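You operate a simulated robot arm through the tools that you are given. There is no shell and no other tool. Be economical: measure what you need, move in short steps, check, and stop when the job is done.

The job below is to be done with a simulated two-armed robot. You get a single attempt, and the scene is never put back.

Task
Scrub cover plate 2 clean and carry it to the green stand.
Fine: put the pad back; carry it in the steel tray, with both hands. What is to be rubbed or washed off counts as gone when no trace of it is left.

Only the result counts: the job must be done as asked and must still hold three seconds after the hand-in. Knocking over, shifting, dropping, spilling or breaking anything else fails it. A push-on lid holds only when it is set on centred and level and pressed home; a screw cap is set on level and turned clockwise until tight.

Robot
Two 7-joint arms with two-finger parallel grippers on one trunk, on a base that drives. Base frame: it is fixed to the floor where the robot stands at the start and does not move with it; the origin is under the middle of the robot, x ahead of it, y to its left, z up. Lengths are in mm, angles in rad, forces in N, time in s.
The left shoulder is at the start at [62, 198, 1179], the right one opposite. With the tool pointing down near the work surface each hand reaches from about 260 to 700 mm from the robot's upright axis, wherever it stands, measured 20 degrees to its own side. Places, roughly: lever of the stopcock [700, -100, 900]; steel tray [600, 400, 900]; top of the green stand [700, 2400, 900]. Payload 1.57 kg a hand.
Tool frame (each hand has its own): the origin (TCP) lies between the finger pads and is the grasp point; the fingertips stand 30 mm ahead of it; z points along the fingers, y is the line along which they close. The gripper opens to 110 mm. The fingers are 24 mm wide and 12 mm thick; the gripper's body (48 by 112 mm) begins 78 mm behind the TCP.
Orientation is that of the tool frame in the base frame, as a unit quaternion [x, y, z, w]. With the fingers straight down and closing along the base's y, the tool's x points along the base's -x, its y along +y and its z along -z.

Tools
- The arms move only by the tool drive_tool. It takes "left_targets", "right_targets" or both (then of equal length, played together; a hand with none holds still); each is a list of rows, each a list of 7 numbers: the shift along the tool's x, y, z in m, then the turn, a rotation vector about the tool's x, y, z in rad, then the opening, from 0 (shut) to 1 (fully open). In form: [[dx, dy, dz, ax, ay, az, jaw], ...]. A call has 1 to 8 rows; each row is the pose to reach, as a shift and turn from the pose commanded when the call began, along the tool's axes at that moment. Each row takes 0.2 s and may step no farther than 50 mm and 0.15 rad from the row before; otherwise, or with a gripper value out of range, the whole call is refused. A pose out of reach is approached as far as the arm can. The call stops where the force on the tool passes 90 N (or 10 N more than at its start, if that is more) or the arm is blocked; 0.2 s more then pass. The fingers move at their own pace (about 72 mm/s each) and stop on an object; they squeeze with about 43 N. The grip force told is the motor's: it shows also when the fingers shut on nothing. Time passes only in rows, and 0.2 s behind the last, so rows that repeat a pose let the fingers close. The reply holds the time, the measured pose of the TCP, the force on the tool along the base axes, the opening and the grip force, in the units named above and with some noise, with the torque about the TCP (base axes, N m) and any sound that the robot's microphone picked up.
- Cameras (640 x 400 px; columns grow to the right, rows downward): "scene" is now at [103, 22.6, 1754]; the picture's right is [0.34, -0.94, -0.00], its down [-0.77, -0.28, -0.57] and it looks along [0.54, 0.19, -0.82] (base axes); focal length 256 px, centre (320, 200). "left" rides on the left gripper at [70, -16, -141] in its tool frame; the picture's right is [0.23, 0.97, 0.00], its down [-0.85, 0.20, -0.48] and it looks along [-0.47, 0.11, 0.88] (tool axes); focal length 222 px, centre (320, 200). "right" rides on the right gripper at [70, 16, -141] in its tool frame; the picture's right is [-0.23, 0.97, 0.00], its down [-0.85, -0.20, -0.48] and it looks along [-0.47, -0.11, 0.88] (tool axes); focal length 222 px, centre (320, 200).
- grab_frame(camera): a new picture of that camera. No time passes.
- raise_lower(by): slides the trunk up (or, below 0, down) by that many mm; the arms and the scene camera ride with it, the base frame stays. It gives what a move gives, with no picture.
- steer(legs): drives the robot by 1 to 6 legs, each [ahead, left, turn to the left] in mm, mm and rad, along the robot's own axes; the way and the turn of a leg run together, so that a leg with both is an arc; at most 1500 mm and 3.142 rad a leg. The arms and the cameras ride along, it lands a little off, and it stops where it bumps. It gives what a move gives.
- pan_tilt(pan, tilt): turns the head with the scene camera to pan (to the left, within 1.501 rad either way) and tilt (down, from -0.506 to 1.204), counted from straight ahead of the robot. It gives what a move gives.
- locate(camera, pixels): for up to 12 pixels [column, row] of the newest picture of that camera ("zoom" is the newest enlarged one), the place [x, y, z] in the base frame of the surface seen there, good to about 2 mm. No time passes.
- inspect(camera, box): a new picture of the part [left, top, right, bottom] of that camera's present view, enlarged. No time passes.
- finish_job(): hands the job in; it is judged then, once.

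Work in short steps. Measure before you move; look again where a grasp or a placing could have gone wrong, and mend it. You have 80 turns and 62 pictures in all, those below and enlarged ones among them. Open the grippers and draw the arms clear of the work before you hand the job in, unless the task says otherwise; then end with one line.

The tools are called as a command line: name --argument value ..., lists and objects as JSON in quotes. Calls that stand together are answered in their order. drive_tool: Moves the arms, as the interface text tells. Its arguments: {"type":"object","properties":{"left_targets":{"type":"array","items":{"type":"array","items":{"type":"number"}}},"right_targets":{"type":"array","items":{"type":"array","items":{"type":"number"}}}},"required":[]} The other tools are called the same way: raise_lower (by) slides the trunk up or down; steer (legs) drives the base; pan_tilt (pan, tilt) turns the head that bears the scene camera; grab_frame (camera) takes a picture; locate (camera, pixels) gives the place of the surface under pixels of a picture; inspect (camera, box) takes an enlarged picture of a part of a camera's view; finish_job () hands the job in.

At the start:

```text
t: 0.0
left_tool_pos: [489.5, 283.4, 1176.4]
left_orientation: [0.0, 1.0, 0.0, 0.0]
left_wrist_force: [0.4, -1.1, 0.7]
left_ft_torque: [0.0, 0.03, -0.01]
left_grip_width: 109.9
left_finger_force: 0.0
right_tool_pos: [362.3, -119.7, 1209.7]
right_orientation: [0.0, 1.0, 0.0, 0.0]
right_wrist_force: [0.8, 0.4, 0.2]
right_ft_torque: [-0.02, 0.0, 0.01]
right_grip_width: 110.0
right_finger_force: 0.1
trunk travel left (down, up): [-775.0, 215.0]
robot x, y, heading: [-2.6, -0.0, -0.002]
head pan, tilt: [0.342, 0.962]
```

scene: 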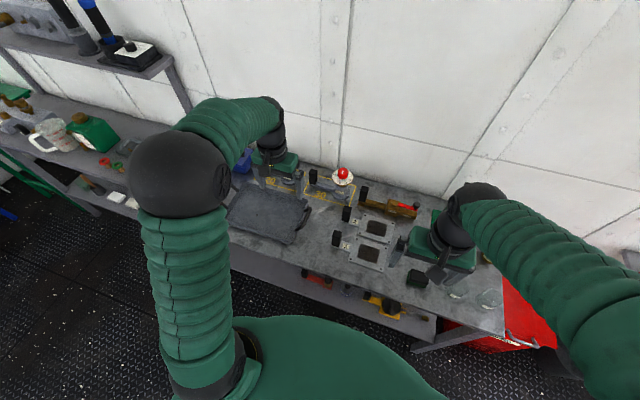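
right: 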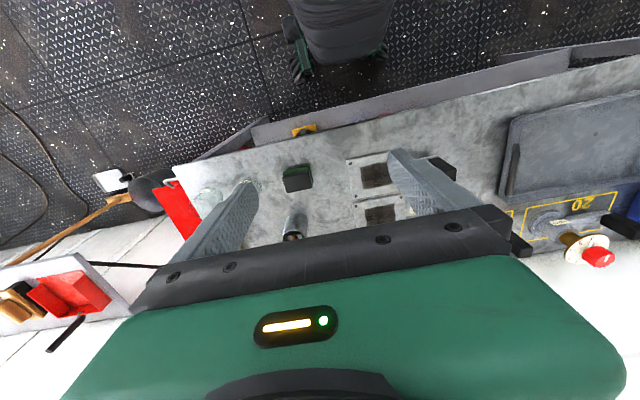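
left: 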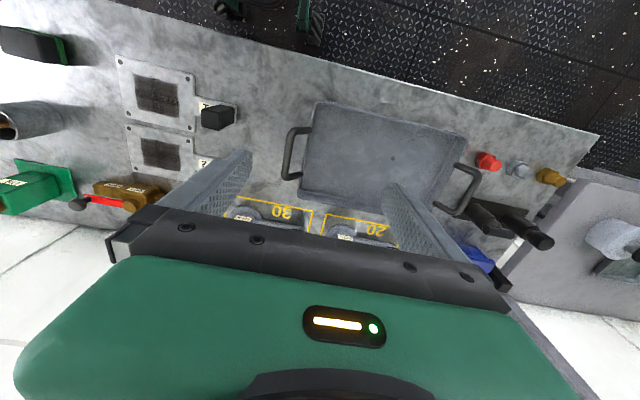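

The scene shows two plates near (370,228) and (368,255), a pad near (418,278), and a tray near (270,210). I enlarge the work area to read the labels.

inspect --camera "scene" --box '[220, 150, 520, 340]'

inspect --camera "left" --box '[0, 30, 320, 230]'

```text
2.11 times, centred on (370, 245) of scene
```

zoom: 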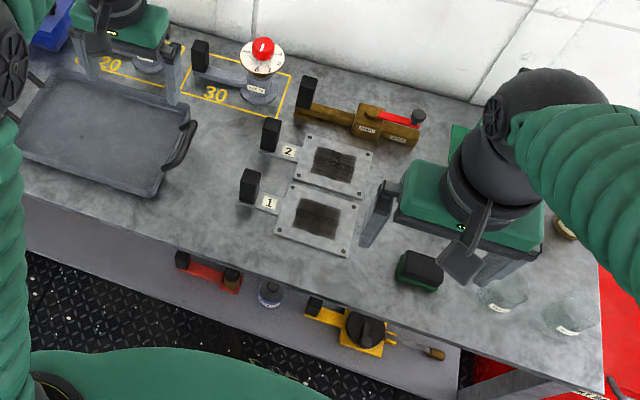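

```text
2.00 times, centred on (160, 130) of left
```

zoom: 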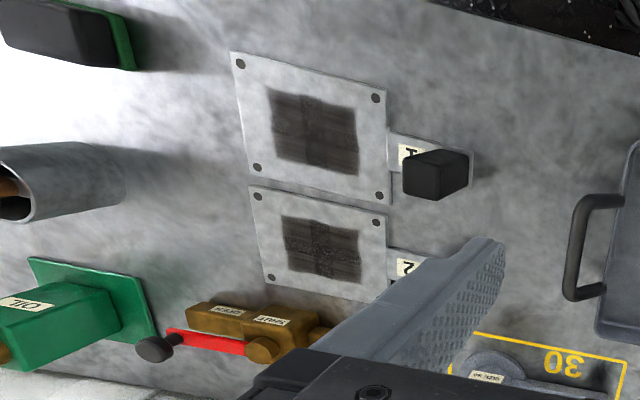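

Plate 2 is the farther one, with its post handle at the left; the pad is black over green. I locate the key points.

inspect --camera "scene" --box '[330, 190, 450, 300]'

locate --camera "scene" --pixels '[[362, 214], [394, 224], [388, 243], [358, 233], [347, 206], [356, 221], [376, 228], [408, 274], [426, 280], [419, 273], [370, 254], [400, 262]]'

inspect --camera "right" --box '[250, 130, 490, 280]'

```text
3.64 times, centred on (390, 245) of scene
```

zoom: 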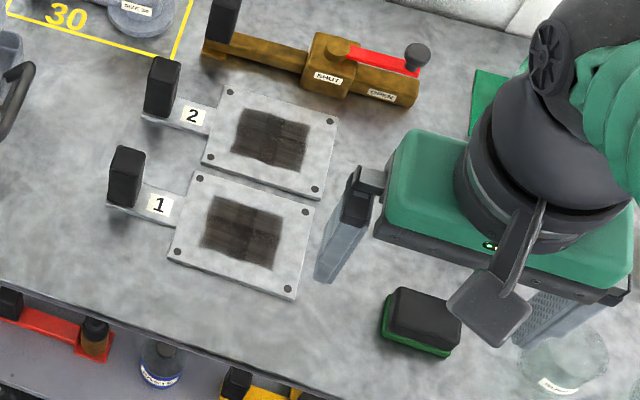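

```text
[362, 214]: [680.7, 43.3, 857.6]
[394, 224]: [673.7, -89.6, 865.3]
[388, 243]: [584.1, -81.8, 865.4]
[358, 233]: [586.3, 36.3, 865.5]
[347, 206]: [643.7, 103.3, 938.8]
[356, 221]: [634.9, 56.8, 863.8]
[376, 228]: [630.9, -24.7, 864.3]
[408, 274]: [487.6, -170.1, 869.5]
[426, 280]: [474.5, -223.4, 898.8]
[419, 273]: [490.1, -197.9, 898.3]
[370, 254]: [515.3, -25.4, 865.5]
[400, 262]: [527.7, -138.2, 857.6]
```

```text
2.67 times, centred on (370, 205) of right
```

zoom: 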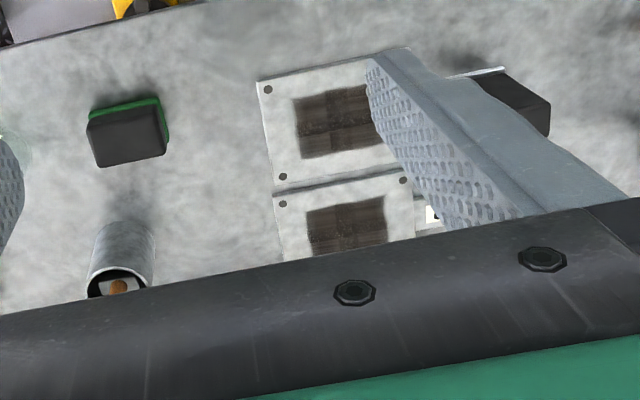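

Locate the pad's corners and the plate in this enlarged right-hand view.

locate --camera "zoom" --pixels '[[92, 122], [155, 106], [162, 150], [105, 160], [128, 135], [120, 108], [168, 130], [298, 100], [308, 157], [310, 212], [318, 250], [383, 240]]'

inspect --camera "left" --box '[100, 40, 260, 190]'

```text
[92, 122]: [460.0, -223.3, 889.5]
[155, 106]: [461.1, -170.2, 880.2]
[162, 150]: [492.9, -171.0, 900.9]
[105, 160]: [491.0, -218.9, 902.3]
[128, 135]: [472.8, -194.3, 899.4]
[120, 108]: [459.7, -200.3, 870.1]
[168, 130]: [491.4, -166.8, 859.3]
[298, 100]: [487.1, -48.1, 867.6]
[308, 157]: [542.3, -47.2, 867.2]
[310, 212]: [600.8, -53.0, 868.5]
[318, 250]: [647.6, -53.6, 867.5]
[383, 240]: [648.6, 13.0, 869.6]
```

```text
2.67 times, centred on (180, 115) of left
```

zoom: 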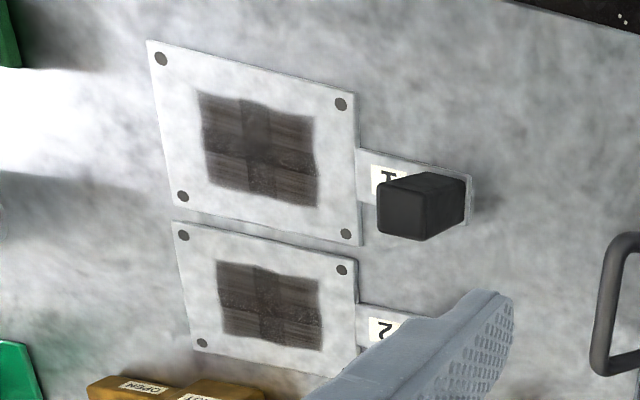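

Pad is about 40×54 mm centred near (477,-196), top 900, table 857. I move the right hand above it, staying high, then look.

drive_tool --right_targets '[[-0.023, -0.015, 0.033, 0, 0, 0, 1], [-0.046, -0.03, 0.066, 0, 0, 0, 1], [-0.069, -0.046, 0.099, 0, 0, 0, 1], [-0.092, -0.061, 0.132, 0, 0, 0, 1], [-0.115, -0.076, 0.165, 0, 0, 0, 1]]'

grab_frame --camera "right"

grab_frame --camera "scene"

```text
t: 1.2
left_tool_pos: [490.6, 283.6, 1174.7]
left_orientation: [0.0, 1.0, 0.0, 0.0]
left_wrist_force: [0.9, 0.1, -0.1]
left_ft_torque: [0.03, 0.03, -0.01]
left_grip_width: 110.1
left_finger_force: 0.1
right_tool_pos: [479.7, -195.0, 1044.0]
right_orientation: [-0.001, 1.0, 0.0, 0.0]
right_wrist_force: [-0.4, 0.2, 0.2]
right_ft_torque: [0.03, 0.03, -0.03]
right_grip_width: 110.1
right_finger_force: 0.0
trunk travel left (down, up): [-775.0, 215.0]
robot x, y, heading: [0.2, 0.9, -0.004]
head pan, tilt: [0.342, 0.962]
```

```text
53 pictures are left
```

right: 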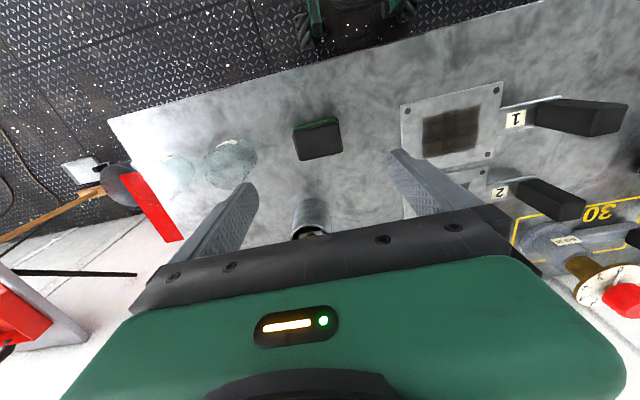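

```text
52 pictures are left
```

scene: 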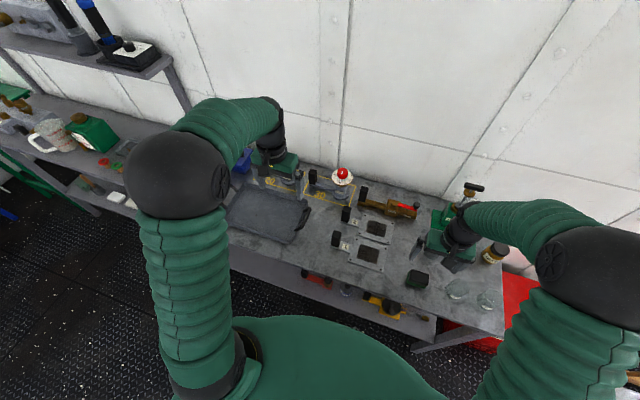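

Pad now at (318,140) in the right picture; measure its edges, the cup at (310,205), and post positions.

locate --camera "right" --pixels '[[296, 135], [338, 125], [341, 148], [302, 158], [319, 141], [311, 200], [293, 205], [329, 203], [232, 160], [560, 205], [600, 110], [600, 122]]'

locate --camera "scene" --pixels '[[345, 211], [349, 216], [335, 236], [364, 190], [340, 185], [300, 222], [232, 205], [297, 240], [270, 215], [308, 197], [235, 228], [306, 210]]'

```text
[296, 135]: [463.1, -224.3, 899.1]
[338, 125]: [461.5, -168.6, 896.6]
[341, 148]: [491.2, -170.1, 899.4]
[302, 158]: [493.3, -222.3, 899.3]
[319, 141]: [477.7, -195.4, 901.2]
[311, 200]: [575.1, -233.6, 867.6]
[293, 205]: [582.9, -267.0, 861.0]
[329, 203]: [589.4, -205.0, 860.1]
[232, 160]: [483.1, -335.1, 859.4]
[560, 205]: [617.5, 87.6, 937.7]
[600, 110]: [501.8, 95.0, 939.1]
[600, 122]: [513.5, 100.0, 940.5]
```

```text
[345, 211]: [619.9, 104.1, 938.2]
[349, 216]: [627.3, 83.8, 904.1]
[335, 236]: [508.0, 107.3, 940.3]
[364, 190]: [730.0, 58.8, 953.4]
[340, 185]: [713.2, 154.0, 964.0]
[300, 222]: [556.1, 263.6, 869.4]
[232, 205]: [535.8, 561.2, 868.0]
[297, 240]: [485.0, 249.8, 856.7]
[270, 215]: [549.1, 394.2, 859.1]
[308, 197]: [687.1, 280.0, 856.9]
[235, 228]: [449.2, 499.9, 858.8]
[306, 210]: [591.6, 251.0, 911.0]
```

Pad centre (477.5,-196), 56 mm wide along y, top 899. Descend to TCP z≈902 and close.

drive_tool --right_targets '[[0.002, -0.001, 0.045, 0, 0, 0, 1], [0.002, -0.001, 0.09, 0, 0, 0, 1], [0.002, -0.001, 0.125, 0, 0, 0, 1], [0.002, -0.001, 0.141, 0, 0, 0, 1], [0.002, -0.001, 0.141, 0, 0, 0, 0.3], [0.002, -0.001, 0.141, 0, 0, 0, 0.3], [0.002, -0.001, 0.141, 0, 0, 0, 0.3]]'

inspect --camera "scene" --box '[300, 170, 460, 310]'

```text
t: 2.8
left_tool_pos: [488.0, 284.3, 1176.4]
left_orientation: [0.0, 1.0, 0.0, 0.0]
left_wrist_force: [0.2, 0.4, 0.4]
left_ft_torque: [0.0, 0.0, 0.02]
left_grip_width: 109.9
left_finger_force: 0.1
right_tool_pos: [473.4, -196.0, 903.8]
right_orientation: [0.0, 1.0, -0.001, 0.0]
right_wrist_force: [-0.1, 0.2, 0.6]
right_ft_torque: [0.01, -0.02, 0.01]
right_grip_width: 60.9
right_finger_force: 37.1
trunk travel left (down, up): [-775.0, 215.0]
robot x, y, heading: [1.2, 2.6, 0.004]
head pan, tilt: [0.342, 0.962]
```

```text
2.86 times, centred on (380, 240) of scene
```

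zoom: 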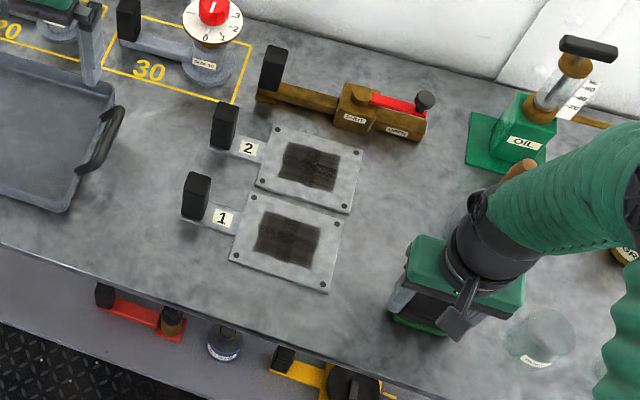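

Pad is held (60.9 mm, 37 N). Lift it 60 mm and bring the left hand above plate 2's post near (628,97).

drive_tool --right_targets '[[0, 0, -0.02, 0, 0, 0, 0.3], [0, 0, -0.04, 0, 0, 0, 0.3], [0, 0, -0.06, 0, 0, 0, 0.3], [0, 0, -0.06, 0, 0, 0, 0.3], [0, 0, -0.06, 0, 0, 0, 0.3], [0, 0, -0.06, 0, 0, 0, 0.3]]' --left_targets '[[-0.02, -0.03, 0.022, 0, 0, 0, 0.8], [-0.045, -0.06, 0.042, 0, 0, 0, 0.8], [-0.068, -0.09, 0.065, 0, 0, 0, 0.8], [-0.092, -0.12, 0.088, 0, 0, 0, 0.8], [-0.116, -0.15, 0.11, 0, 0, 0, 0.8], [-0.12, -0.187, 0.12, 0, 0, 0, 0.8]]'

grab_frame --camera "left"

inspect --camera "right" --box '[200, 20, 460, 250]'

```text
t: 4.2
left_tool_pos: [608.8, 92.6, 1056.3]
left_orientation: [0.001, 1.0, 0.001, -0.001]
left_wrist_force: [-0.4, 0.1, -0.4]
left_ft_torque: [0.0, -0.01, -0.01]
left_grip_width: 88.2
left_finger_force: 0.0
right_tool_pos: [474.3, -197.7, 966.6]
right_orientation: [0.0, 1.0, 0.001, -0.001]
right_wrist_force: [0.4, -0.8, -0.2]
right_ft_torque: [0.01, 0.01, -0.01]
right_grip_width: 60.8
right_finger_force: 43.1
trunk travel left (down, up): [-775.0, 215.0]
robot x, y, heading: [-0.2, 1.6, 0.004]
head pan, tilt: [0.342, 0.962]
```

```text
50 pictures are left
```

left: 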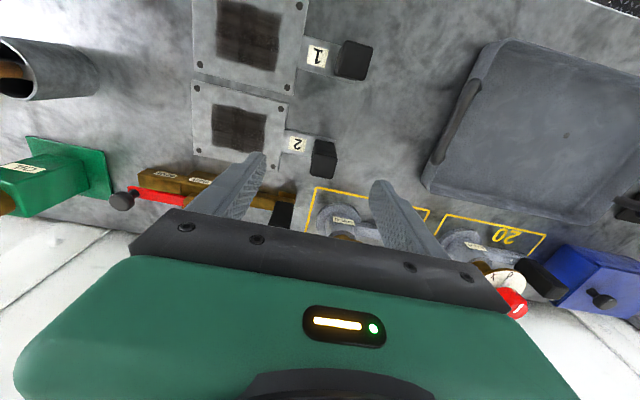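

```text
1.74 times, centred on (330, 135) of right
```

zoom: 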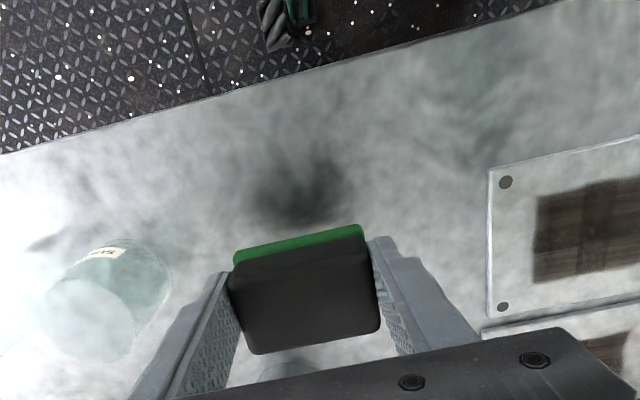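

Post 2 at (324,157) in the left view. Measure its top and plate 2's edges and grime.

locate --camera "left" --pixels '[[319, 145], [335, 146], [334, 171], [316, 174], [325, 160], [212, 105], [267, 118], [264, 154], [212, 142], [193, 84], [288, 106], [285, 85]]'

inspect --camera "left" --box '[180, 60, 360, 200]'

```text
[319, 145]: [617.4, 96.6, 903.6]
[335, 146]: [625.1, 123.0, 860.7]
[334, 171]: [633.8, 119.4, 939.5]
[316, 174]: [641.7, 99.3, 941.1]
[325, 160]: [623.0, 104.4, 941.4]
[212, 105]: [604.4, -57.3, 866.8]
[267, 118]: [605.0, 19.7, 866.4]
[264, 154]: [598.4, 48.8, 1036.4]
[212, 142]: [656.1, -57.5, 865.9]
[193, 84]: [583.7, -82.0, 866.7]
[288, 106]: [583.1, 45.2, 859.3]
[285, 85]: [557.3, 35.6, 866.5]
```

```text
2.86 times, centred on (270, 130) of left
```

zoom: 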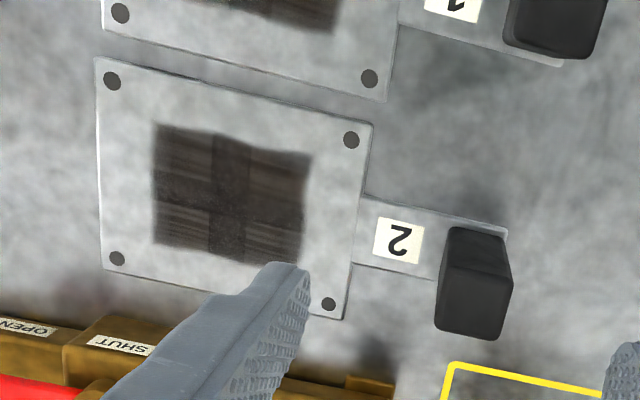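

Post 2 is about 26 mm square, centred (630,107), top 940. I turn the left hand 90° (positive about tool z, camera outward) so its body stays clear of the right hand.

drive_tool --left_targets '[[0, 0, 0, 0, 0, 0.14, 0.8], [0, 0, 0, 0, 0, 0.28, 0.8], [0, 0, 0, 0, 0, 0.42, 0.8], [0, 0, 0, 0, 0, 0.56, 0.8], [0, 0, 0, 0, 0, 0.7, 0.8], [0, 0, 0, 0, 0, 0.84, 0.8], [0, 0, 0, 0, 0, 0.98, 0.8], [0, 0, 0, 0, 0, 1.12, 0.8]]'

drive_tool --left_targets '[[0, 0, 0, 0, 0, 0.14, 0.8], [0, 0, 0, 0, 0, 0.28, 0.8], [0, 0, 0, 0, 0, 0.45, 0.8]]'

```text
t: 6.0
left_tool_pos: [610.0, 94.9, 1057.0]
left_orientation: [0.532, 0.847, 0.0, 0.0]
left_wrist_force: [-0.5, -0.5, -0.2]
left_ft_torque: [0.02, -0.03, 0.0]
left_grip_width: 88.3
left_finger_force: 0.0
right_tool_pos: [474.4, -196.8, 964.8]
right_orientation: [0.0, 1.0, 0.0, 0.0]
right_wrist_force: [0.7, 0.4, -0.7]
right_ft_torque: [-0.01, 0.0, -0.01]
right_grip_width: 60.9
right_finger_force: 43.3
trunk travel left (down, up): [-775.0, 215.0]
robot x, y, heading: [1.2, 0.2, 0.002]
head pan, tilt: [0.342, 0.962]
```

```text
refused: row 3 steps farther than a row can; nothing moved
```

The third step was too large; finish the turn in smaller steps (0.451 rad left).

drive_tool --left_targets '[[0, 0, 0, 0, 0, 0.113, 0.8], [0, 0, 0, 0, 0, 0.226, 0.8], [0, 0, 0, 0, 0, 0.339, 0.8], [0, 0, 0, 0, 0, 0.451, 0.8]]'

grab_frame --camera "left"

```text
t: 7.0
left_tool_pos: [608.6, 96.2, 1055.2]
left_orientation: [0.708, 0.707, 0.0, 0.0]
left_wrist_force: [0.7, 0.0, 0.2]
left_ft_torque: [0.04, -0.01, -0.03]
left_grip_width: 88.1
left_finger_force: 0.0
right_tool_pos: [474.3, -196.7, 964.6]
right_orientation: [-0.001, 1.0, 0.0, 0.0]
right_wrist_force: [1.1, 0.2, -1.0]
right_ft_torque: [0.0, -0.02, 0.03]
right_grip_width: 61.0
right_finger_force: 43.5
trunk travel left (down, up): [-775.0, 215.0]
robot x, y, heading: [-3.4, -0.4, 0.002]
head pan, tilt: [0.342, 0.962]
```

```text
47 pictures are left
```

left: 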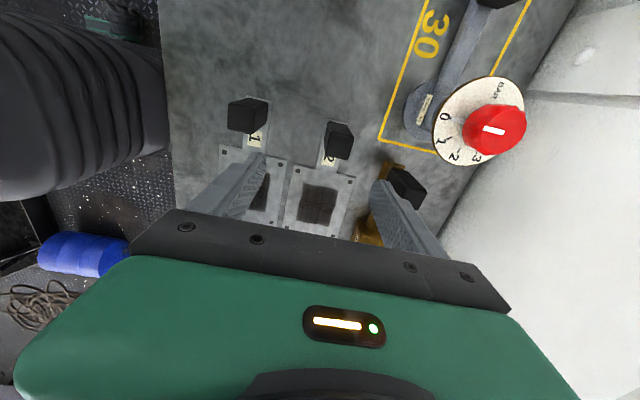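

Post 2 appears at (339,140). Measure its faces again from this side.

locate --camera "left" --pixels '[[329, 135], [351, 139], [350, 155], [328, 152], [340, 146], [335, 128], [405, 190], [390, 195], [388, 178]]'

```text
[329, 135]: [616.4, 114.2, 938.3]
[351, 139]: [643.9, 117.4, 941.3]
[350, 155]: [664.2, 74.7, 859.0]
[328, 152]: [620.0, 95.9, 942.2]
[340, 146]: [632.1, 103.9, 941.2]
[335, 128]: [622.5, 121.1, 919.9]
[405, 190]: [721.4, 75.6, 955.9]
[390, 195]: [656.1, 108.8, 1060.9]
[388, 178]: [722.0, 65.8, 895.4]
```

Post centre confirmed (630,107). Shift over it, descend to TCP z≈912, and close.

drive_tool --left_targets '[[0.011, 0.021, 0.03, 0, 0, 0, 0.7], [0.011, 0.021, 0.07, 0, 0, 0, 0.7], [0.011, 0.021, 0.11, 0, 0, 0, 0.7], [0.011, 0.021, 0.143, 0, 0, 0, 0.7], [0.011, 0.021, 0.143, 0, 0, 0, 0.1], [0.011, 0.021, 0.143, 0, 0, 0, 0.1], [0.011, 0.021, 0.143, 0, 0, 0, 0.1]]'

grab_frame --camera "left"

```text
t: 8.6
left_tool_pos: [629.6, 105.1, 911.9]
left_orientation: [0.707, 0.707, 0.0, 0.001]
left_wrist_force: [0.4, 0.1, -0.8]
left_ft_torque: [-0.01, -0.06, 0.0]
left_grip_width: 29.6
left_finger_force: 38.4
right_tool_pos: [474.0, -198.3, 964.8]
right_orientation: [0.0, 1.0, 0.0, 0.001]
right_wrist_force: [-0.8, -0.2, -0.6]
right_ft_torque: [-0.04, 0.0, 0.01]
right_grip_width: 61.1
right_finger_force: 42.6
trunk travel left (down, up): [-775.0, 215.0]
robot x, y, heading: [-0.7, -0.6, -0.002]
head pan, tilt: [0.342, 0.962]
```

```text
46 pictures are left
```

left: 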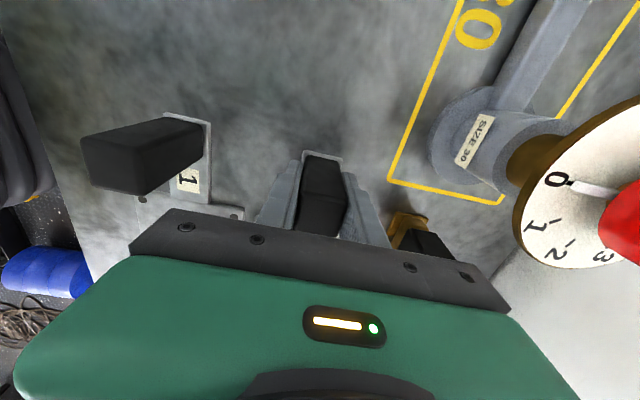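

Plate post held (29.6 mm, 38 N). Move the pad over the grime at (630,-20), staying above the plate.

drive_tool --right_targets '[[-0.031, 0.035, 0, 0, 0, 0, 0.3], [-0.062, 0.07, 0, 0, 0, 0, 0.3], [-0.094, 0.106, 0, 0, 0, 0, 0.3], [-0.125, 0.141, 0, 0, 0, 0, 0.3], [-0.156, 0.177, 0, 0, 0, 0, 0.3], [-0.156, 0.177, 0.03, 0, 0, 0, 0.3]]'

grab_frame --camera "right"

inspect --camera "scene" --box '[280, 160, 480, 290]'

```text
t: 10.0
left_tool_pos: [631.3, 107.1, 910.7]
left_orientation: [0.707, 0.707, 0.0, 0.0]
left_wrist_force: [-0.9, 0.8, 0.0]
left_ft_torque: [0.11, -0.01, 0.0]
left_grip_width: 29.8
left_finger_force: 38.9
right_tool_pos: [630.8, -18.5, 933.9]
right_orientation: [0.0, 1.0, -0.001, -0.001]
right_wrist_force: [0.1, -0.9, -0.2]
right_ft_torque: [0.03, 0.04, 0.01]
right_grip_width: 60.9
right_finger_force: 42.7
trunk travel left (down, up): [-775.0, 215.0]
robot x, y, heading: [4.7, 0.9, -0.001]
head pan, tilt: [0.342, 0.962]
```

```text
45 pictures are left
```

right: 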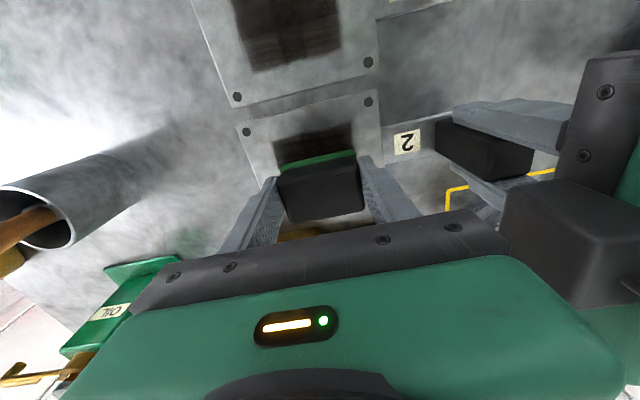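

```text
3.08 times, centred on (380, 225) of scene
```

zoom: 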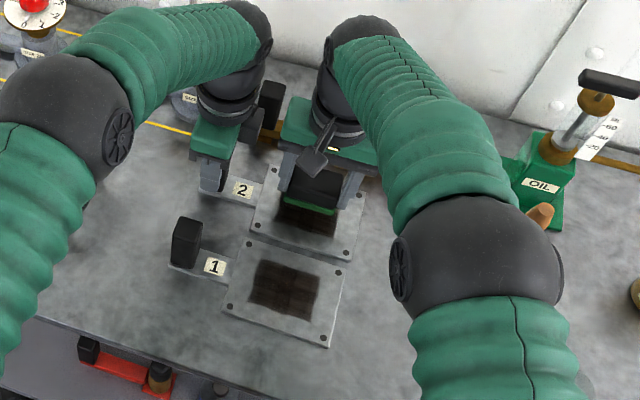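

Pad is over the grime with clearance. Lower slowly until contact force appears.

drive_tool --right_targets '[[0, 0, 0.012, 0, 0, 0, 0.3], [0, 0, 0.018, 0, 0, 0, 0.3], [0, 0, 0.022, 0, 0, 0, 0.3], [0, 0, 0.025, 0, 0, 0, 0.3]]'

```text
t: 11.0
left_tool_pos: [630.8, 107.3, 912.5]
left_orientation: [0.707, 0.707, -0.001, -0.001]
left_wrist_force: [6.2, -0.2, -9.3]
left_ft_torque: [0.8, 0.01, 0.61]
left_grip_width: 29.6
left_finger_force: 38.9
right_tool_pos: [631.8, -17.8, 912.0]
right_orientation: [0.0, 1.0, 0.0, 0.001]
right_wrist_force: [-4.7, 0.2, 13.0]
right_ft_torque: [0.05, 0.12, 0.05]
right_grip_width: 61.1
right_finger_force: 43.1
trunk travel left (down, up): [-775.0, 215.0]
robot x, y, heading: [1.3, -0.5, -0.003]
head pan, tilt: [0.342, 0.962]
```

Contact at 13 N. Scrub with back-and-forth strokes over the near rows and the middle.

drive_tool --right_targets '[[0.018, 0, 0, 0, 0, 0, 0.3], [0.018, -0.027, 0, 0, 0, 0, 0.3], [0.018, 0, 0, 0, 0, 0, 0.3], [0.018, 0.024, 0, 0, 0, 0, 0.3], [0.0, 0.024, 0, 0, 0, 0, 0.3], [0, 0, 0, 0, 0, 0, 0.3], [0, -0.027, 0, 0, 0, 0, 0.3], [-0.018, -0.027, 0, 0, 0, 0, 0.3]]'

drive_tool --right_targets '[[0, 0.027, 0, 0, 0, 0, 0.3], [0, 0.051, 0, 0, 0, 0, 0.3], [0.018, 0.051, 0, 0, 0, 0, 0.3], [0.036, 0.051, 0, 0, 0, 0, 0.3], [0.036, 0.027, 0, 0, 0, 0, 0.3], [0.036, 0, 0, 0, 0, 0, 0.3], [0.018, 0.0, 0, 0, 0, 0, 0.3], [0.018, 0.027, 0, 0, 0, 0, 0.3]]'

inspect --camera "right" --box '[160, 60, 480, 260]'

```text
t: 12.8
left_tool_pos: [628.7, 103.8, 913.4]
left_orientation: [0.707, 0.707, 0.0, 0.001]
left_wrist_force: [10.3, -7.3, -14.7]
left_ft_torque: [0.45, 0.6, 1.05]
left_grip_width: 29.9
left_finger_force: 39.0
right_tool_pos: [647.1, -48.5, 910.9]
right_orientation: [0.0, 1.0, 0.001, 0.0]
right_wrist_force: [-13.6, 2.6, 32.9]
right_ft_torque: [0.98, 0.35, 0.37]
right_grip_width: 60.7
right_finger_force: 43.5
trunk travel left (down, up): [-775.0, 215.0]
robot x, y, heading: [0.1, -0.5, 0.005]
head pan, tilt: [0.342, 0.962]
```

```text
t: 14.6
left_tool_pos: [628.6, 108.1, 912.8]
left_orientation: [0.707, 0.708, 0.002, -0.003]
left_wrist_force: [-2.2, 8.0, -12.9]
left_ft_torque: [-0.56, 0.41, 0.0]
left_grip_width: 29.5
left_finger_force: 39.2
right_tool_pos: [640.7, -21.3, 908.2]
right_orientation: [0.001, 1.0, -0.005, 0.002]
right_wrist_force: [2.9, -17.1, 35.0]
right_ft_torque: [0.32, -0.46, -0.24]
right_grip_width: 60.9
right_finger_force: 42.7
right hand out of reach, approached as far as the arm can: row 2, 3, 4, 5, 6, 7, 8
trunk travel left (down, up): [-775.0, 215.0]
robot x, y, heading: [-3.6, 0.0, -0.001]
head pan, tilt: [0.342, 0.962]
```

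```text
2.00 times, centred on (320, 160) of right
```

zoom: 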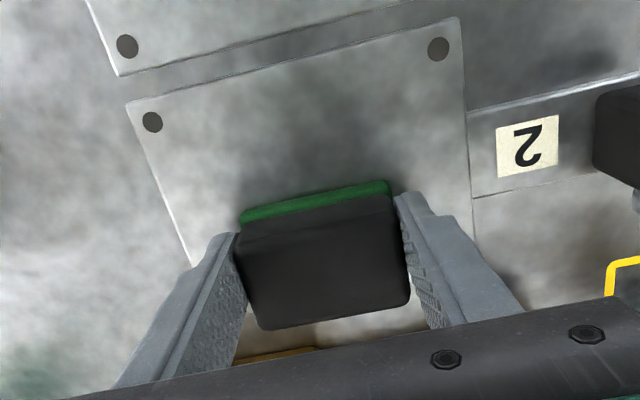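

The visible part looks clean. Lift the pad clear and retreat to inspect the plate.

drive_tool --right_targets '[[0, 0, -0.04, 0, 0, 0, 0.3], [0, 0, -0.06, 0, 0, 0, 0.3], [0.04, -0.02, -0.06, 0, 0, 0, 0.3], [0.08, -0.045, -0.06, 0, 0, 0, 0.3], [0.1, -0.085, -0.06, 0, 0, 0, 0.3], [0.12, -0.125, -0.06, 0, 0, 0, 0.3]]'

inspect --camera "scene" --box '[320, 190, 420, 280]'

grab_frame --camera "right"

```text
t: 16.0
left_tool_pos: [630.0, 103.9, 912.5]
left_orientation: [0.707, 0.707, 0.001, -0.002]
left_wrist_force: [0.5, 1.8, 3.9]
left_ft_torque: [0.34, -0.01, -0.01]
left_grip_width: 29.9
left_finger_force: 39.5
right_tool_pos: [670.7, -114.9, 946.1]
right_orientation: [-0.001, 1.0, 0.001, -0.004]
right_wrist_force: [0.5, 0.0, -0.5]
right_ft_torque: [0.05, -0.03, 0.0]
right_grip_width: 61.1
right_finger_force: 42.6
right hand out of reach, approached as far as the arm can: row 1, 2, 3, 4, 5, 6
trunk travel left (down, up): [-775.0, 215.0]
robot x, y, heading: [2.3, -2.8, 0.001]
head pan, tilt: [0.342, 0.962]
```

```text
4.44 times, centred on (370, 235) of scene
```

zoom: 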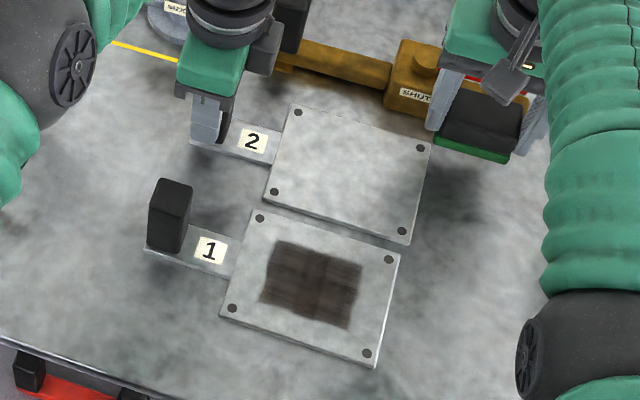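

```text
41 pictures are left
```

right: 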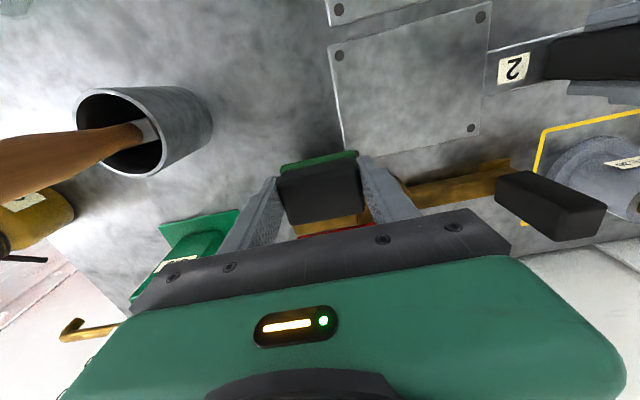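

Plate 2 is fully clean. But the right hand drifted to (671,-115), near the stopcock, as the arm was out of reach; I carefully try raising it straight up.

drive_tool --right_targets '[[0, 0, -0.01, 0, 0, 0, 0.3], [0, 0, -0.02, 0, 0, 0, 0.3]]'

```text
t: 16.6
left_tool_pos: [629.4, 105.9, 914.3]
left_orientation: [0.707, 0.707, 0.001, 0.0]
left_wrist_force: [1.4, 0.1, 4.9]
left_ft_torque: [0.19, 0.0, -0.03]
left_grip_width: 29.6
left_finger_force: 38.6
right_tool_pos: [673.6, -115.5, 965.3]
right_orientation: [0.001, 1.0, -0.001, -0.002]
right_wrist_force: [0.2, 0.5, -0.8]
right_ft_torque: [0.03, 0.01, -0.04]
right_grip_width: 61.1
right_finger_force: 42.8
right hand out of reach, approached as far as the arm can: row 2
trunk travel left (down, up): [-775.0, 215.0]
robot x, y, heading: [2.4, -3.0, -0.001]
head pan, tilt: [0.342, 0.962]
```

It obeys small upward steps. Try back towards the robot in small steps.

drive_tool --right_targets '[[0.01, 0, -0.01, 0, 0, 0, 0.3], [0.02, 0, -0.02, 0, 0, 0, 0.3], [0.03, 0, -0.03, 0, 0, 0, 0.3], [0.04, 0, -0.04, 0, 0, 0, 0.3]]'

```text
t: 17.6
left_tool_pos: [630.3, 104.9, 912.2]
left_orientation: [0.707, 0.707, 0.001, 0.0]
left_wrist_force: [2.2, -0.6, 6.9]
left_ft_torque: [0.15, -0.04, -0.02]
left_grip_width: 29.5
left_finger_force: 39.8
right_tool_pos: [677.2, -109.0, 1001.8]
right_orientation: [0.0, 1.0, -0.001, -0.001]
right_wrist_force: [-0.3, -0.2, -0.5]
right_ft_torque: [0.0, 0.02, 0.03]
right_grip_width: 60.8
right_finger_force: 43.1
right hand out of reach, approached as far as the arm can: row 1, 2, 3, 4
trunk travel left (down, up): [-775.0, 215.0]
robot x, y, heading: [-2.2, -4.9, 0.003]
head pan, tilt: [0.342, 0.962]
```

Moving back in x is blocked by a joint limit. With z now 1002 (clear of everything low), try sideways to the right.

drive_tool --right_targets '[[0, -0.02, -0.01, 0, 0, 0, 0.3], [0, -0.04, -0.02, 0, 0, 0, 0.3], [0, -0.06, -0.03, 0, 0, 0, 0.3], [0, -0.08, -0.04, 0, 0, 0, 0.3]]'

grab_frame --camera "scene"

```text
t: 18.6
left_tool_pos: [629.6, 105.1, 912.8]
left_orientation: [0.707, 0.707, 0.001, -0.001]
left_wrist_force: [1.4, 0.5, 5.4]
left_ft_torque: [0.25, -0.06, -0.04]
left_grip_width: 29.7
left_finger_force: 39.2
right_tool_pos: [683.6, -190.0, 1043.0]
right_orientation: [0.0, 1.0, 0.001, -0.001]
right_wrist_force: [-0.5, 0.7, -1.0]
right_ft_torque: [0.01, -0.01, -0.02]
right_grip_width: 60.8
right_finger_force: 43.4
right hand out of reach, approached as far as the arm can: row 2, 3, 4
trunk travel left (down, up): [-775.0, 215.0]
robot x, y, heading: [-1.9, -0.4, 0.001]
head pan, tilt: [0.342, 0.962]
```

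```text
40 pictures are left
```

scene: 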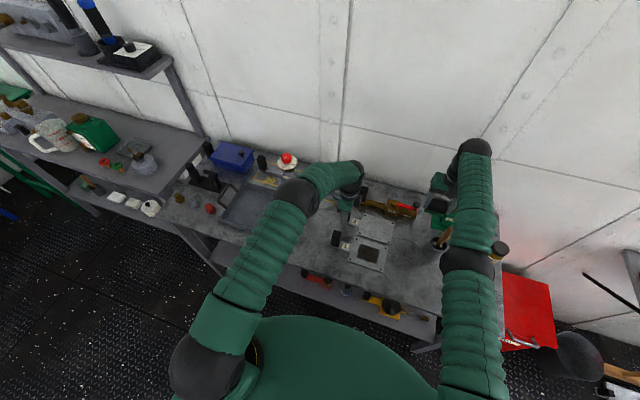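

The right arm lies almost straight ahead with its elbow near (470,262). Check its height.

locate --camera "scene" --pixels '[[470, 262], [472, 310], [472, 200], [475, 150], [448, 275], [490, 275], [440, 205]]'

grab_frame --camera "right"

```text
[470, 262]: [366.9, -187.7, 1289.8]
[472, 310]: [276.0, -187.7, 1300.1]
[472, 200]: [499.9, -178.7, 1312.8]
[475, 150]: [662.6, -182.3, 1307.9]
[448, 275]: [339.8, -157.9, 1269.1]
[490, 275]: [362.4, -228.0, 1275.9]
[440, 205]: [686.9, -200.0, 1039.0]
```

```text
39 pictures are left
```

right: 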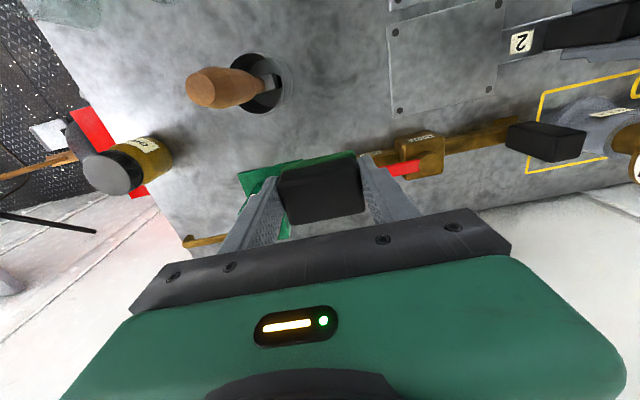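

The arm is fully stretched (elbow singular). From this clear height, command a larger retract to bend the elbow.

drive_tool --right_targets '[[0.045, 0, 0, 0, 0, 0, 0.3], [0.09, 0, 0, 0, 0, 0, 0.3], [0.135, 0, 0, 0, 0, 0, 0.3], [0.18, 0, 0, 0, 0, 0, 0.3]]'

```text
t: 19.6
left_tool_pos: [631.4, 105.1, 912.6]
left_orientation: [0.707, 0.708, 0.0, 0.0]
left_wrist_force: [1.1, -0.3, 6.2]
left_ft_torque: [0.22, -0.03, 0.01]
left_grip_width: 29.5
left_finger_force: 38.8
right_tool_pos: [684.5, -189.0, 1042.7]
right_orientation: [0.0, 1.0, -0.001, -0.001]
right_wrist_force: [0.1, 0.4, -1.3]
right_ft_torque: [0.0, 0.01, 0.04]
right_grip_width: 60.8
right_finger_force: 43.1
right hand out of reach, approached as far as the arm can: row 1, 2, 3, 4
trunk travel left (down, up): [-775.0, 215.0]
robot x, y, heading: [-1.1, -2.0, 0.001]
head pan, tilt: [0.342, 0.962]
```

Still stuck. Try turning the hand about its own axis together with a retract, to shift the joints off the limit.

drive_tool --right_targets '[[0, 0, 0, 0, 0, -0.14, 0.3], [0, 0, 0, 0, 0, -0.28, 0.3], [0.02, 0, 0, 0, 0, -0.42, 0.3], [0.05, 0, 0, 0, 0, -0.56, 0.3], [0.09, 0, 0, 0, 0, -0.56, 0.3]]'

```text
t: 20.8
left_tool_pos: [630.4, 105.6, 911.5]
left_orientation: [0.707, 0.707, -0.001, -0.001]
left_wrist_force: [1.5, 0.0, 6.3]
left_ft_torque: [0.28, -0.05, -0.01]
left_grip_width: 29.4
left_finger_force: 39.3
right_tool_pos: [684.3, -188.9, 1041.9]
right_orientation: [-0.277, 0.961, 0.001, -0.001]
right_wrist_force: [-1.0, 0.2, -0.8]
right_ft_torque: [-0.02, -0.01, -0.02]
right_grip_width: 60.8
right_finger_force: 42.7
right hand out of reach, approached as far as the arm can: row 3, 4, 5
trunk travel left (down, up): [-775.0, 215.0]
robot x, y, heading: [-1.6, -0.9, -0.0]
head pan, tilt: [0.342, 0.962]
```

Yaw moves freely; translation back does not. Undo the yaw, then test tilting the hand so the fingers point slightly forward.

drive_tool --right_targets '[[0, 0, 0, 0, 0, 0.14, 0.3], [0, 0, 0, 0, 0, 0.28, 0.3], [0, 0, 0, 0, 0, 0.42, 0.3], [0, 0, 0, 0, 0, 0.56, 0.3]]'

drive_tool --right_targets '[[0, 0, 0, 0, -0.1, 0, 0.3], [0, 0, 0, 0, -0.2, 0, 0.3], [0.01, 0, 0, 0, -0.3, 0, 0.3], [0.03, 0, 0, 0, -0.3, 0, 0.3]]'

```text
t: 21.8
left_tool_pos: [630.4, 104.9, 912.4]
left_orientation: [0.707, 0.707, 0.0, 0.0]
left_wrist_force: [0.7, -0.5, 5.4]
left_ft_torque: [0.26, -0.04, 0.01]
left_grip_width: 29.5
left_finger_force: 38.6
right_tool_pos: [686.5, -189.4, 1042.4]
right_orientation: [0.001, 1.0, 0.0, 0.0]
right_wrist_force: [-0.1, 0.0, 0.5]
right_ft_torque: [0.03, -0.03, -0.02]
right_grip_width: 60.8
right_finger_force: 42.8
trunk travel left (down, up): [-775.0, 215.0]
robot x, y, heading: [-0.7, 2.0, 0.003]
head pan, tilt: [0.342, 0.962]
```

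```text
t: 22.8
left_tool_pos: [630.1, 103.8, 912.0]
left_orientation: [0.707, 0.707, 0.0, 0.001]
left_wrist_force: [0.5, -0.2, 5.2]
left_ft_torque: [0.21, 0.0, -0.01]
left_grip_width: 29.5
left_finger_force: 39.5
right_tool_pos: [755.4, -192.2, 1044.3]
right_orientation: [0.0, 0.989, -0.001, 0.148]
right_wrist_force: [-0.3, 0.7, -0.3]
right_ft_torque: [0.02, 0.04, 0.01]
right_grip_width: 61.3
right_finger_force: 43.2
right hand out of reach, approached as far as the arm can: row 1, 2, 3, 4
trunk travel left (down, up): [-775.0, 215.0]
robot x, y, heading: [1.3, -0.3, -0.001]
head pan, tilt: [0.342, 0.962]
```

Orientation changes but the arm stays stretched: the elbow probably sits just past straight. Undo the tilt, then try pushing outward (it cannot go farther physically) followed by a retract so the elbow snaps back the right way.

drive_tool --right_targets '[[0, 0, 0, 0, 0.1, 0, 0.3], [0, 0, 0, 0, 0.2, 0, 0.3], [0, 0, 0, 0, 0.296, 0, 0.3]]'

drive_tool --right_targets '[[-0.03, 0, 0, 0, 0, 0, 0.3], [-0.06, 0, 0, 0, 0, 0, 0.3], [-0.02, 0, 0, 0, 0, 0, 0.3], [0.02, 0, 0, 0, 0, 0, 0.3], [0.06, 0, 0, 0, 0, 0, 0.3], [0.1, 0, 0, 0, 0, 0, 0.3]]'

```text
t: 23.6
left_tool_pos: [630.0, 105.3, 912.3]
left_orientation: [0.707, 0.707, 0.0, -0.001]
left_wrist_force: [0.5, 0.5, 4.6]
left_ft_torque: [0.25, 0.0, -0.02]
left_grip_width: 29.5
left_finger_force: 38.8
right_tool_pos: [681.8, -198.4, 1042.0]
right_orientation: [0.0, 1.0, 0.0, -0.003]
right_wrist_force: [-0.8, 0.2, -0.2]
right_ft_torque: [0.0, -0.01, 0.02]
right_grip_width: 61.0
right_finger_force: 42.7
right hand out of reach, approached as far as the arm can: row 1, 2, 3
trunk travel left (down, up): [-775.0, 215.0]
robot x, y, heading: [2.3, -3.3, -0.0]
head pan, tilt: [0.342, 0.962]
```

```text
t: 25.0
left_tool_pos: [630.7, 105.8, 913.1]
left_orientation: [0.707, 0.707, 0.0, 0.0]
left_wrist_force: [-0.6, -0.9, 4.1]
left_ft_torque: [0.19, 0.01, 0.0]
left_grip_width: 30.0
left_finger_force: 38.8
right_tool_pos: [684.5, -197.7, 1046.2]
right_orientation: [0.001, 1.0, 0.0, 0.001]
right_wrist_force: [0.0, 0.6, -0.4]
right_ft_torque: [0.02, 0.0, 0.0]
right_grip_width: 60.8
right_finger_force: 42.6
right hand out of reach, approached as far as the arm can: row 1, 2, 3, 4, 5, 6
trunk travel left (down, up): [-775.0, 215.0]
robot x, y, heading: [2.9, 1.2, 0.0]
head pan, tilt: [0.342, 0.962]
```

No change. Another idea: tilt the hand backwards (fingers toward robot) until the wrist limit forces the elbow to bend.

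drive_tool --right_targets '[[0.03, 0, -0.005, 0, 0.14, 0, 0.3], [0.06, 0, -0.01, 0, 0.28, 0, 0.3], [0.09, 0, -0.015, 0, 0.42, 0, 0.3], [0.12, 0, -0.02, 0, 0.56, 0, 0.3], [0.15, 0, -0.03, 0, 0.7, 0, 0.3], [0.18, 0, -0.04, 0, 0.84, 0, 0.3], [0.21, 0, -0.05, 0, 0.98, 0, 0.3], [0.24, 0, -0.06, 0, 1.12, 0, 0.3]]'

grab_frame --camera "scene"

```text
t: 26.8
left_tool_pos: [628.7, 104.5, 913.0]
left_orientation: [0.707, 0.707, 0.001, -0.001]
left_wrist_force: [0.8, 0.0, -0.3]
left_ft_torque: [0.1, -0.06, -0.01]
left_grip_width: 29.4
left_finger_force: 39.5
right_tool_pos: [445.7, -182.9, 1115.9]
right_orientation: [0.007, 0.89, 0.011, -0.457]
right_wrist_force: [-0.8, -0.2, -0.1]
right_ft_torque: [-0.02, -0.01, 0.01]
right_grip_width: 61.0
right_finger_force: 43.0
right hand out of reach, approached as far as the arm can: row 2, 3, 4, 5, 6, 7, 8
trunk travel left (down, up): [-775.0, 215.0]
robot x, y, heading: [-1.5, -1.2, 0.004]
head pan, tilt: [0.342, 0.962]
```

```text
38 pictures are left
```

scene: 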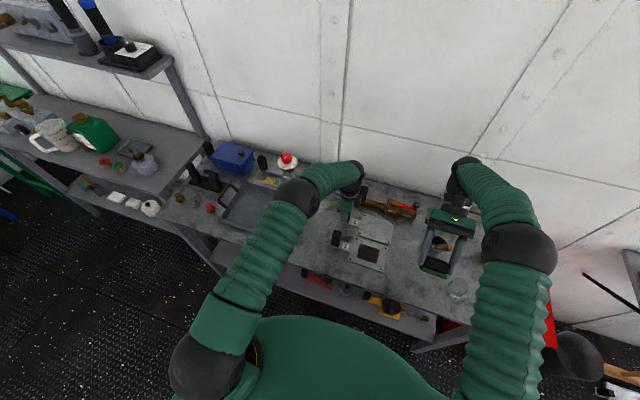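

The elbow bent outward: the arm is free again. Rotate the hand back to vertical about the TCP.

drive_tool --right_targets '[[0, 0, 0, 0, -0.14, 0, 0.3], [0, 0, 0, 0, -0.28, 0, 0.3], [0, 0, 0, 0, -0.42, 0, 0.3], [0, 0, 0, 0, -0.56, 0, 0.3], [0, 0, 0, 0, -0.7, 0, 0.3], [0, 0, 0, 0, -0.83, 0, 0.3], [0, 0, 0, 0, -0.95, 0, 0.3]]'

grab_frame --camera "right"

```text
t: 28.4
left_tool_pos: [630.9, 107.0, 912.0]
left_orientation: [0.707, 0.707, 0.0, -0.001]
left_wrist_force: [-1.0, 0.3, 1.6]
left_ft_torque: [0.21, 0.02, 0.05]
left_grip_width: 29.7
left_finger_force: 39.4
right_tool_pos: [447.7, -180.4, 1114.8]
right_orientation: [0.012, 1.0, 0.006, 0.001]
right_wrist_force: [0.2, -0.5, -1.1]
right_ft_torque: [-0.04, 0.01, 0.0]
right_grip_width: 61.1
right_finger_force: 43.7
trunk travel left (down, up): [-775.0, 215.0]
robot x, y, heading: [-0.3, 1.1, -0.002]
head pan, tilt: [0.342, 0.962]
```

```text
37 pictures are left
```

right: 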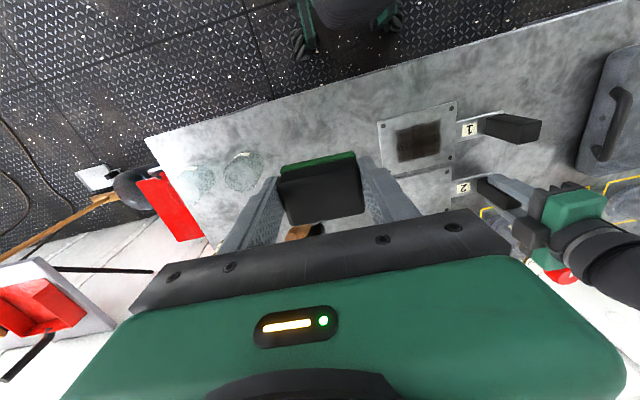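

Arm is vertical and free at (448,-180,1115). Return over the pad's original spot (477,-196) and lower to just above the table.

drive_tool --right_targets '[[-0.015, -0.008, 0.03, 0.012, 0, -0.024, 0.3], [-0.029, -0.016, 0.07, 0.012, 0, -0.024, 0.3], [-0.029, -0.016, 0.11, 0.012, 0, -0.024, 0.3], [-0.029, -0.016, 0.15, 0.012, 0, -0.024, 0.3], [-0.029, -0.016, 0.19, 0.012, 0, -0.024, 0.3]]'

```text
t: 29.6
left_tool_pos: [630.7, 105.1, 912.1]
left_orientation: [0.707, 0.707, 0.0, -0.001]
left_wrist_force: [0.2, 0.9, 2.9]
left_ft_torque: [0.17, 0.03, 0.05]
left_grip_width: 29.3
left_finger_force: 39.1
right_tool_pos: [475.8, -193.8, 922.9]
right_orientation: [-0.002, 1.0, -0.001, 0.0]
right_wrist_force: [-1.0, -0.4, -0.3]
right_ft_torque: [0.01, -0.01, -0.01]
right_grip_width: 60.9
right_finger_force: 43.7
trunk travel left (down, up): [-775.0, 215.0]
robot x, y, heading: [-1.4, 3.1, 0.0]
head pan, tilt: [0.342, 0.962]
```

Now lower to contact (z≈903).

drive_tool --right_targets '[[0, -0.002, 0.01, 0, 0, 0, 0.3], [0, -0.002, 0.016, 0, 0, 0, 0.3], [0, -0.002, 0.02, 0, 0, 0, 0.3]]'

```text
t: 30.4
left_tool_pos: [631.6, 105.7, 912.4]
left_orientation: [0.707, 0.707, 0.0, 0.0]
left_wrist_force: [1.9, -0.5, 3.4]
left_ft_torque: [0.1, 0.04, 0.03]
left_grip_width: 29.7
left_finger_force: 39.4
right_tool_pos: [475.7, -197.4, 903.3]
right_orientation: [-0.001, 1.0, 0.0, 0.0]
right_wrist_force: [-0.5, 0.1, 0.1]
right_ft_torque: [0.02, 0.02, 0.0]
right_grip_width: 60.7
right_finger_force: 43.1
trunk travel left (down, up): [-775.0, 215.0]
robot x, y, heading: [1.8, 0.6, -0.002]
head pan, tilt: [0.342, 0.962]
```

No contact yet; press down 2 mm at a time, then release once force appears.

drive_tool --right_targets '[[0, 0, 0.002, 0, 0, 0, 0.3], [0, 0, 0.003, 0, 0, 0, 0.3]]'

```text
t: 31.0
left_tool_pos: [629.9, 105.8, 912.5]
left_orientation: [0.707, 0.707, 0.0, 0.0]
left_wrist_force: [0.0, -0.5, 0.4]
left_ft_torque: [0.15, 0.03, 0.03]
left_grip_width: 29.7
left_finger_force: 39.0
right_tool_pos: [475.7, -197.0, 902.8]
right_orientation: [0.001, 1.0, 0.0, 0.001]
right_wrist_force: [-1.4, -1.3, 14.4]
right_ft_torque: [0.04, -0.34, -0.06]
right_grip_width: 60.9
right_finger_force: 42.9
trunk travel left (down, up): [-775.0, 215.0]
robot x, y, heading: [-1.3, 2.8, 0.002]
head pan, tilt: [0.342, 0.962]
```

Contact at 14 N. Open fully and lift the right hand away; check the pad.

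drive_tool --right_targets '[[0, 0, 0, 0, 0, 0, 0.8], [0, 0, 0, 0, 0, 0, 1], [0, 0, -0.03, 0, 0, 0, 1], [0, 0, -0.07, 0, 0, 0, 1], [0, 0, -0.12, 0, 0, 0, 1], [0.04, 0, -0.16, 0, 0, 0, 1], [0.08, 0, -0.2, 0, 0, 0, 1], [0.12, 0, -0.24, 0, 0, 0, 1]]'

grab_frame --camera "scene"

inspect --camera "scene" --box '[200, 150, 440, 310]'

```text
refused: row 6 steps farther than a row can; nothing moved
```

```text
36 pictures are left
```

scene: 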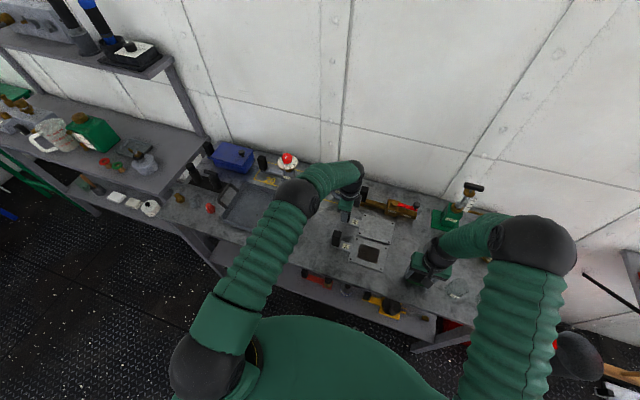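

```text
2.50 times, centred on (320, 230) of scene
```

zoom: 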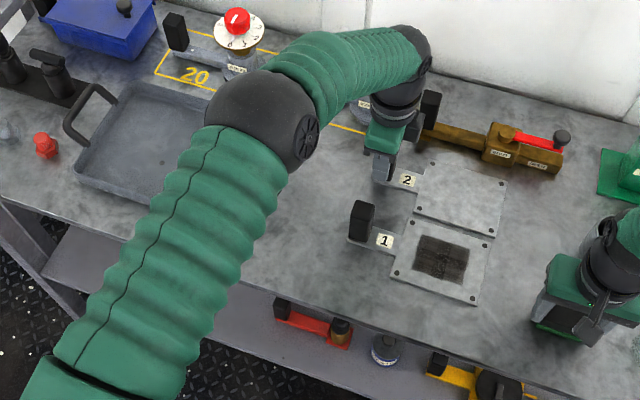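

Refused for step size; repeat with gentler steps.

drive_tool --right_targets '[[0, 0, 0, 0, 0, 0, 0.8], [0, 0, 0, 0, 0, 0, 1], [0, 0, -0.02, 0, 0, 0, 1], [0, 0, -0.06, 0, 0, 0, 1], [0, 0, -0.1, 0, 0, 0, 1], [0.03, 0, -0.13, 0, 0, 0, 1], [0.06, 0, -0.16, 0, 0, 0, 1], [0.09, 0, -0.19, 0, 0, 0, 1]]'

grab_frame --camera "right"

```text
t: 32.8
left_tool_pos: [628.9, 105.6, 912.8]
left_orientation: [0.707, 0.707, 0.001, 0.0]
left_wrist_force: [-0.6, 0.2, -0.1]
left_ft_torque: [0.12, -0.01, -0.03]
left_grip_width: 29.4
left_finger_force: 39.7
right_tool_pos: [384.7, -198.0, 1091.8]
right_orientation: [0.0, 1.0, 0.0, 0.0]
right_wrist_force: [0.5, 0.4, 0.7]
right_ft_torque: [0.0, -0.02, 0.0]
right_grip_width: 109.5
right_finger_force: 0.2
trunk travel left (down, up): [-775.0, 215.0]
robot x, y, heading: [2.2, -0.1, 0.003]
head pan, tilt: [0.342, 0.962]
```

```text
34 pictures are left
```

right: 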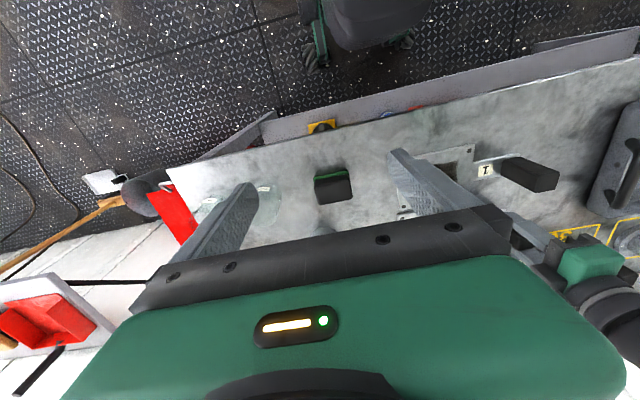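

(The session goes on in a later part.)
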